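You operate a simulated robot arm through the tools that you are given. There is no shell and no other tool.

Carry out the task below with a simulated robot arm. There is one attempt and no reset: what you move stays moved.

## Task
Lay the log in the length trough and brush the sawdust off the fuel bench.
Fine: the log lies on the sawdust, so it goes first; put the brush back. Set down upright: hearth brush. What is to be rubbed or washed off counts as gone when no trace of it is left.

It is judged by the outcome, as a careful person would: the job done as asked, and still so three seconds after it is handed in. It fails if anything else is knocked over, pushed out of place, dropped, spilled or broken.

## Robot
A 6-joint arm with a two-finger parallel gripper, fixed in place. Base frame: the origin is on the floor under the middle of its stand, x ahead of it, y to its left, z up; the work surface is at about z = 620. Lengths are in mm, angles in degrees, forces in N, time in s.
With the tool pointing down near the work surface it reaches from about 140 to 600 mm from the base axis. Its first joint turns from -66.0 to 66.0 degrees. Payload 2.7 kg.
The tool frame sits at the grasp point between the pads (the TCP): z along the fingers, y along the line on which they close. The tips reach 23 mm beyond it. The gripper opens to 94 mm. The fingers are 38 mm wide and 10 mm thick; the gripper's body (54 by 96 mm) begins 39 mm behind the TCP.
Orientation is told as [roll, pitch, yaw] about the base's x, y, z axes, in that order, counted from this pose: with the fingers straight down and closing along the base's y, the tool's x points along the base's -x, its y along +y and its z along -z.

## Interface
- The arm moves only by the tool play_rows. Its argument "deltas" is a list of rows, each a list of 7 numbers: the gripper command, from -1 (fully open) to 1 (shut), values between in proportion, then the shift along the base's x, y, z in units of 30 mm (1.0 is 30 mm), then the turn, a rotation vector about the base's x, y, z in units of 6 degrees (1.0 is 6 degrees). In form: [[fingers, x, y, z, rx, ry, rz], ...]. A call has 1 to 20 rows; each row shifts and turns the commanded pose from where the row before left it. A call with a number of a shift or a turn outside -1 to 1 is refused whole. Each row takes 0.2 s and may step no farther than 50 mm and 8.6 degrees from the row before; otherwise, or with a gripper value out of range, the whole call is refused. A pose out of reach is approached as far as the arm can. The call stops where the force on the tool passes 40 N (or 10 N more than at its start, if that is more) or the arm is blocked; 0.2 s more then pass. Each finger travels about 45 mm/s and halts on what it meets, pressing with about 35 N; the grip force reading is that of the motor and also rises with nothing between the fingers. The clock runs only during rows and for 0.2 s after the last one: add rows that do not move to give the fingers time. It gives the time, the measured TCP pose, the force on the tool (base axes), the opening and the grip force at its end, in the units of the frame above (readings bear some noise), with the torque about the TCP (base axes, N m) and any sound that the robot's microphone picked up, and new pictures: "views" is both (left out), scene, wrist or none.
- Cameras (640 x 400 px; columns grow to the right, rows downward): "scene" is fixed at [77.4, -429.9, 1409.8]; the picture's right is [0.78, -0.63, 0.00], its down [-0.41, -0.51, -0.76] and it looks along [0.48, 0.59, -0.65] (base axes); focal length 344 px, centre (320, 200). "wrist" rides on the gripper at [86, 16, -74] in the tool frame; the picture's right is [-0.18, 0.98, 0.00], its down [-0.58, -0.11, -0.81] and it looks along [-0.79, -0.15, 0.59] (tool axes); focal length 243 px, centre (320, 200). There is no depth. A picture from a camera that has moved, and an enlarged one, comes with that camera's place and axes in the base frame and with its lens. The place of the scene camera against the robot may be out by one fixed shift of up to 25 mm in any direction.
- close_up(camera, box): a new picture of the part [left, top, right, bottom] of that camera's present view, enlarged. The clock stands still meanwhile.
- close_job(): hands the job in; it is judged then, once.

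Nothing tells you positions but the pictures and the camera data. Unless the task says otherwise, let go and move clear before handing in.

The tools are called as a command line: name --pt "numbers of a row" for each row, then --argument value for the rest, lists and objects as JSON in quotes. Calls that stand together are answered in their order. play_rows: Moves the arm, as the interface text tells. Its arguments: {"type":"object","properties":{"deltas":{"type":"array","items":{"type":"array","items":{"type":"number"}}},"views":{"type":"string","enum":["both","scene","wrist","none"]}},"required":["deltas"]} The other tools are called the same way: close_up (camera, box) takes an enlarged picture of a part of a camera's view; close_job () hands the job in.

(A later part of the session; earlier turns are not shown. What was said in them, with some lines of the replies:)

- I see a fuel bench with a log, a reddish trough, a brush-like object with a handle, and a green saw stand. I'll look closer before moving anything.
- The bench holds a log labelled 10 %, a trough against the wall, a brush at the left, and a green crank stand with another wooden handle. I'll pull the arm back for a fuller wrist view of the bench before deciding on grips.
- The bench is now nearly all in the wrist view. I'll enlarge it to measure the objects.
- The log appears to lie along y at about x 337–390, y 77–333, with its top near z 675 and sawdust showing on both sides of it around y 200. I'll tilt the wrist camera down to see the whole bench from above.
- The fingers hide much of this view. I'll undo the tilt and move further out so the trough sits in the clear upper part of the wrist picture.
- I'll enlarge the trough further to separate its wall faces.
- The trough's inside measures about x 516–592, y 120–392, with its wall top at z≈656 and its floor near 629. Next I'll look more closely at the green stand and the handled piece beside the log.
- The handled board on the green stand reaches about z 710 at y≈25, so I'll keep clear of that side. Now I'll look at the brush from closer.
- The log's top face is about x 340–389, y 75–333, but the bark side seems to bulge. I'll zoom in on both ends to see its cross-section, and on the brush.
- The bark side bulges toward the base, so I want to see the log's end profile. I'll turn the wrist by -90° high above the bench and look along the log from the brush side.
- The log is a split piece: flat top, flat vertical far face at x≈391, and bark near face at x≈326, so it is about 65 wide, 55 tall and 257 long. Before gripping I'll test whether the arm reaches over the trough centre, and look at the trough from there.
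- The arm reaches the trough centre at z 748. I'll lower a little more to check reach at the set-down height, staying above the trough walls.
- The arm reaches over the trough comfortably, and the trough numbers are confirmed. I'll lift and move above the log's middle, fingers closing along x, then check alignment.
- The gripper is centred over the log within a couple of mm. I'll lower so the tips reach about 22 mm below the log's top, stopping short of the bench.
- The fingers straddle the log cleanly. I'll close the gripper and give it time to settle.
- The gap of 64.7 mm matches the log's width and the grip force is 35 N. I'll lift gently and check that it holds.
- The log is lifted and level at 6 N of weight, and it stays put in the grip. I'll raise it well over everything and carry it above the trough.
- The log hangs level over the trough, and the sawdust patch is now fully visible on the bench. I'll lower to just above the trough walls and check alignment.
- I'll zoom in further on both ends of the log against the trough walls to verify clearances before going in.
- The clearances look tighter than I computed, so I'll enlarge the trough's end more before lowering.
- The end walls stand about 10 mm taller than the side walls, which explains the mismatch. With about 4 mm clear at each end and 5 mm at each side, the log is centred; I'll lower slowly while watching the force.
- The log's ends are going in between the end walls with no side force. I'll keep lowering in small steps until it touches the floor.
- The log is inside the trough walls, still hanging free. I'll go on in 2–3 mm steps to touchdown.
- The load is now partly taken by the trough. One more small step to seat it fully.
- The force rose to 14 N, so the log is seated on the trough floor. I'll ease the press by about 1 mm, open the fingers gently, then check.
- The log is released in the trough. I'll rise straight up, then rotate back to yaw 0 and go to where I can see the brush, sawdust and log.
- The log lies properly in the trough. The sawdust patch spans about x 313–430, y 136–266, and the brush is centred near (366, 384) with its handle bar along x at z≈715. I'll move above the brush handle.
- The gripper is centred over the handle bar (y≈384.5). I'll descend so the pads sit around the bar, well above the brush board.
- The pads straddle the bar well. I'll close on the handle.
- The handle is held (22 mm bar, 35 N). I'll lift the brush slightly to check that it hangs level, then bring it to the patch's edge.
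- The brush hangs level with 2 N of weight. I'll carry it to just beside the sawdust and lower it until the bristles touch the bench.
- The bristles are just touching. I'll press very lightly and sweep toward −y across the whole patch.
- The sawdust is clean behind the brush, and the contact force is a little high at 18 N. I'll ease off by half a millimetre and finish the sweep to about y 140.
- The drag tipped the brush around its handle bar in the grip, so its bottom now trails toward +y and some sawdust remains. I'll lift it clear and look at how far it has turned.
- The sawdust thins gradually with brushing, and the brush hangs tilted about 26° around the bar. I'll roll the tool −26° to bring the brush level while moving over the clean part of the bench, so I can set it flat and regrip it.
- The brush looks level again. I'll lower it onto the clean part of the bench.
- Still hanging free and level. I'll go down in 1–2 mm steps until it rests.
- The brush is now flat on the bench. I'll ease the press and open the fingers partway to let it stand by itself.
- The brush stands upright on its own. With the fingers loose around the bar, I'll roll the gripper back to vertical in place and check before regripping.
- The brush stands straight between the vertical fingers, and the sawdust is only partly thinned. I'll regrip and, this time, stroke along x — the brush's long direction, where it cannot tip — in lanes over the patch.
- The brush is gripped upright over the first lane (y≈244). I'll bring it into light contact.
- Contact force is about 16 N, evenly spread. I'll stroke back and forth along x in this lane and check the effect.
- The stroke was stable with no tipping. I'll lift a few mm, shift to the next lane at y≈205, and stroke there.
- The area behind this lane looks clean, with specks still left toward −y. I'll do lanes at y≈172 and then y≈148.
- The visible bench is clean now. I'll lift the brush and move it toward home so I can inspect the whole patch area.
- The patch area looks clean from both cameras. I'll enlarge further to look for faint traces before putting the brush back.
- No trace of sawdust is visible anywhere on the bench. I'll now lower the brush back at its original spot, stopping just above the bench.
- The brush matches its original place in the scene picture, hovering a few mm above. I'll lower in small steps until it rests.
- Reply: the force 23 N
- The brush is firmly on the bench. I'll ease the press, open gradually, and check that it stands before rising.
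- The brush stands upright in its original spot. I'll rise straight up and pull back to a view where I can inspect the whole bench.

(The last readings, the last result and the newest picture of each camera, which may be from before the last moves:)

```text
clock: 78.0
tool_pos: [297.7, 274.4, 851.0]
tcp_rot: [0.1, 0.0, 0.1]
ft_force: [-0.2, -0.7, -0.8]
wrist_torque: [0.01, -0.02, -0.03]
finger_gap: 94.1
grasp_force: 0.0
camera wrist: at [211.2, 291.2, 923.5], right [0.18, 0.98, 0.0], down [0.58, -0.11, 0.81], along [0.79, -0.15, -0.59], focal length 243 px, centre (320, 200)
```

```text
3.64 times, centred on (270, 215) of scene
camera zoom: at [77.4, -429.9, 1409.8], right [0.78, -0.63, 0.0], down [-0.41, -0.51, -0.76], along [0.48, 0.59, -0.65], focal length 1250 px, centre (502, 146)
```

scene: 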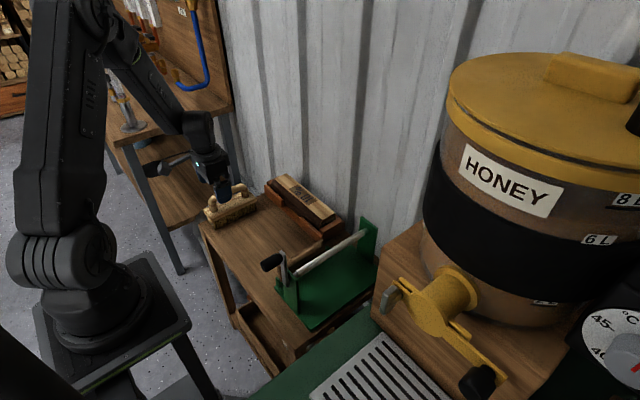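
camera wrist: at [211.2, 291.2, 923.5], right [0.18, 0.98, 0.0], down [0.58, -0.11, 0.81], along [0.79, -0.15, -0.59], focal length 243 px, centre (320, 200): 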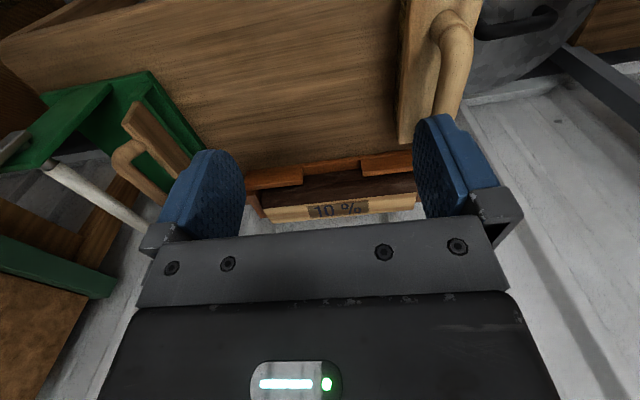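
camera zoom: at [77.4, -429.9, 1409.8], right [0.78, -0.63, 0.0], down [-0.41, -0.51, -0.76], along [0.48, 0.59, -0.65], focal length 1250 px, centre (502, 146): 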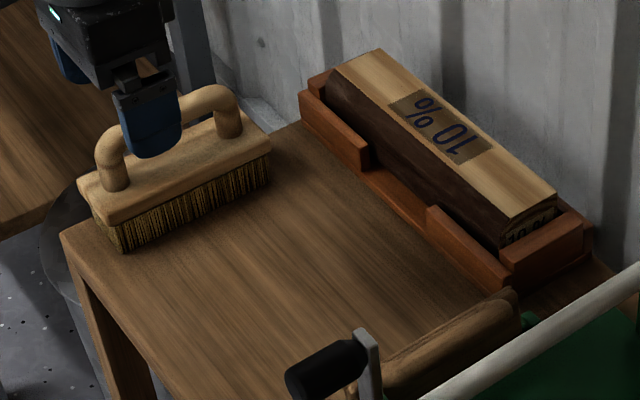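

The bench is clean, the log is in the trough and the brush is back. I'll do one last enlarged check of the former sawdust area.

close_up --camera "wrist" --box '[200, 10, 340, 140]'

close_up --camera "scene" --box '[225, 210, 305, 270]'

close_up --camera "wrist" --box '[0, 0, 240, 150]'

```text
3.08 times, centred on (270, 75) of wrist
camera zoom: at [211.2, 291.2, 923.5], right [0.18, 0.98, 0.0], down [0.58, -0.11, 0.81], along [0.79, -0.15, -0.59], focal length 746 px, centre (474, 585)
```

zoom: 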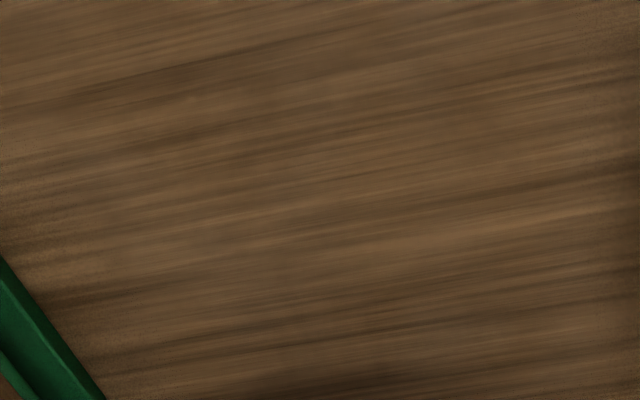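

```text
6.67 times, centred on (265, 240) of scene
camera zoom: at [77.4, -429.9, 1409.8], right [0.78, -0.63, 0.0], down [-0.41, -0.51, -0.76], along [0.48, 0.59, -0.65], focal length 2292 px, centre (687, -67)
```

zoom: 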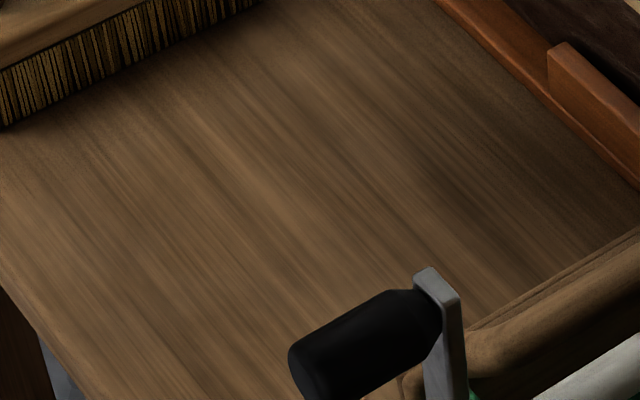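

```text
2.67 times, centred on (120, 75) of wrist
camera zoom: at [211.2, 291.2, 923.5], right [0.18, 0.98, 0.0], down [0.58, -0.11, 0.81], along [0.79, -0.15, -0.59], focal length 647 px, centre (853, 533)
```

zoom: 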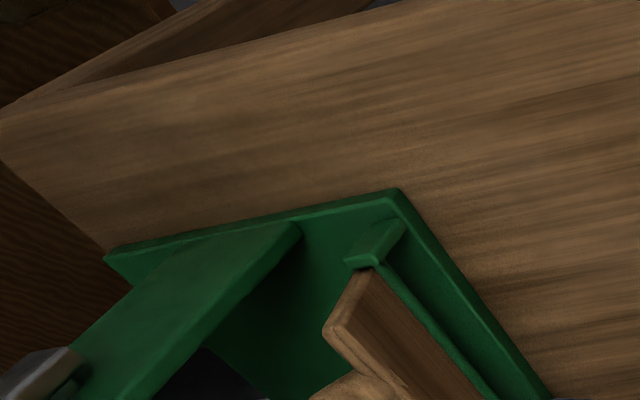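

No trace of sawdust is left, the log lies in the trough, the brush stands upright where it was, and the gripper is open and clear. I'm handing the job in.

close_job

```text
The job is handed in.
```

The log is lying in the length trough and the fuel bench is brushed clean. Enlarged pictures from both cameras show no sawdust left. The hearth brush is back upright in its original spot, and the gripper is open and clear of everything.

On the first sweep the brush tipped around its handle in the grip. I set it down flat on a clean part of the bench, regripped it and finished with strokes along its length. I saw nothing else on the bench moved or knocked over.

The job is handed in; I haven't seen the judged result.
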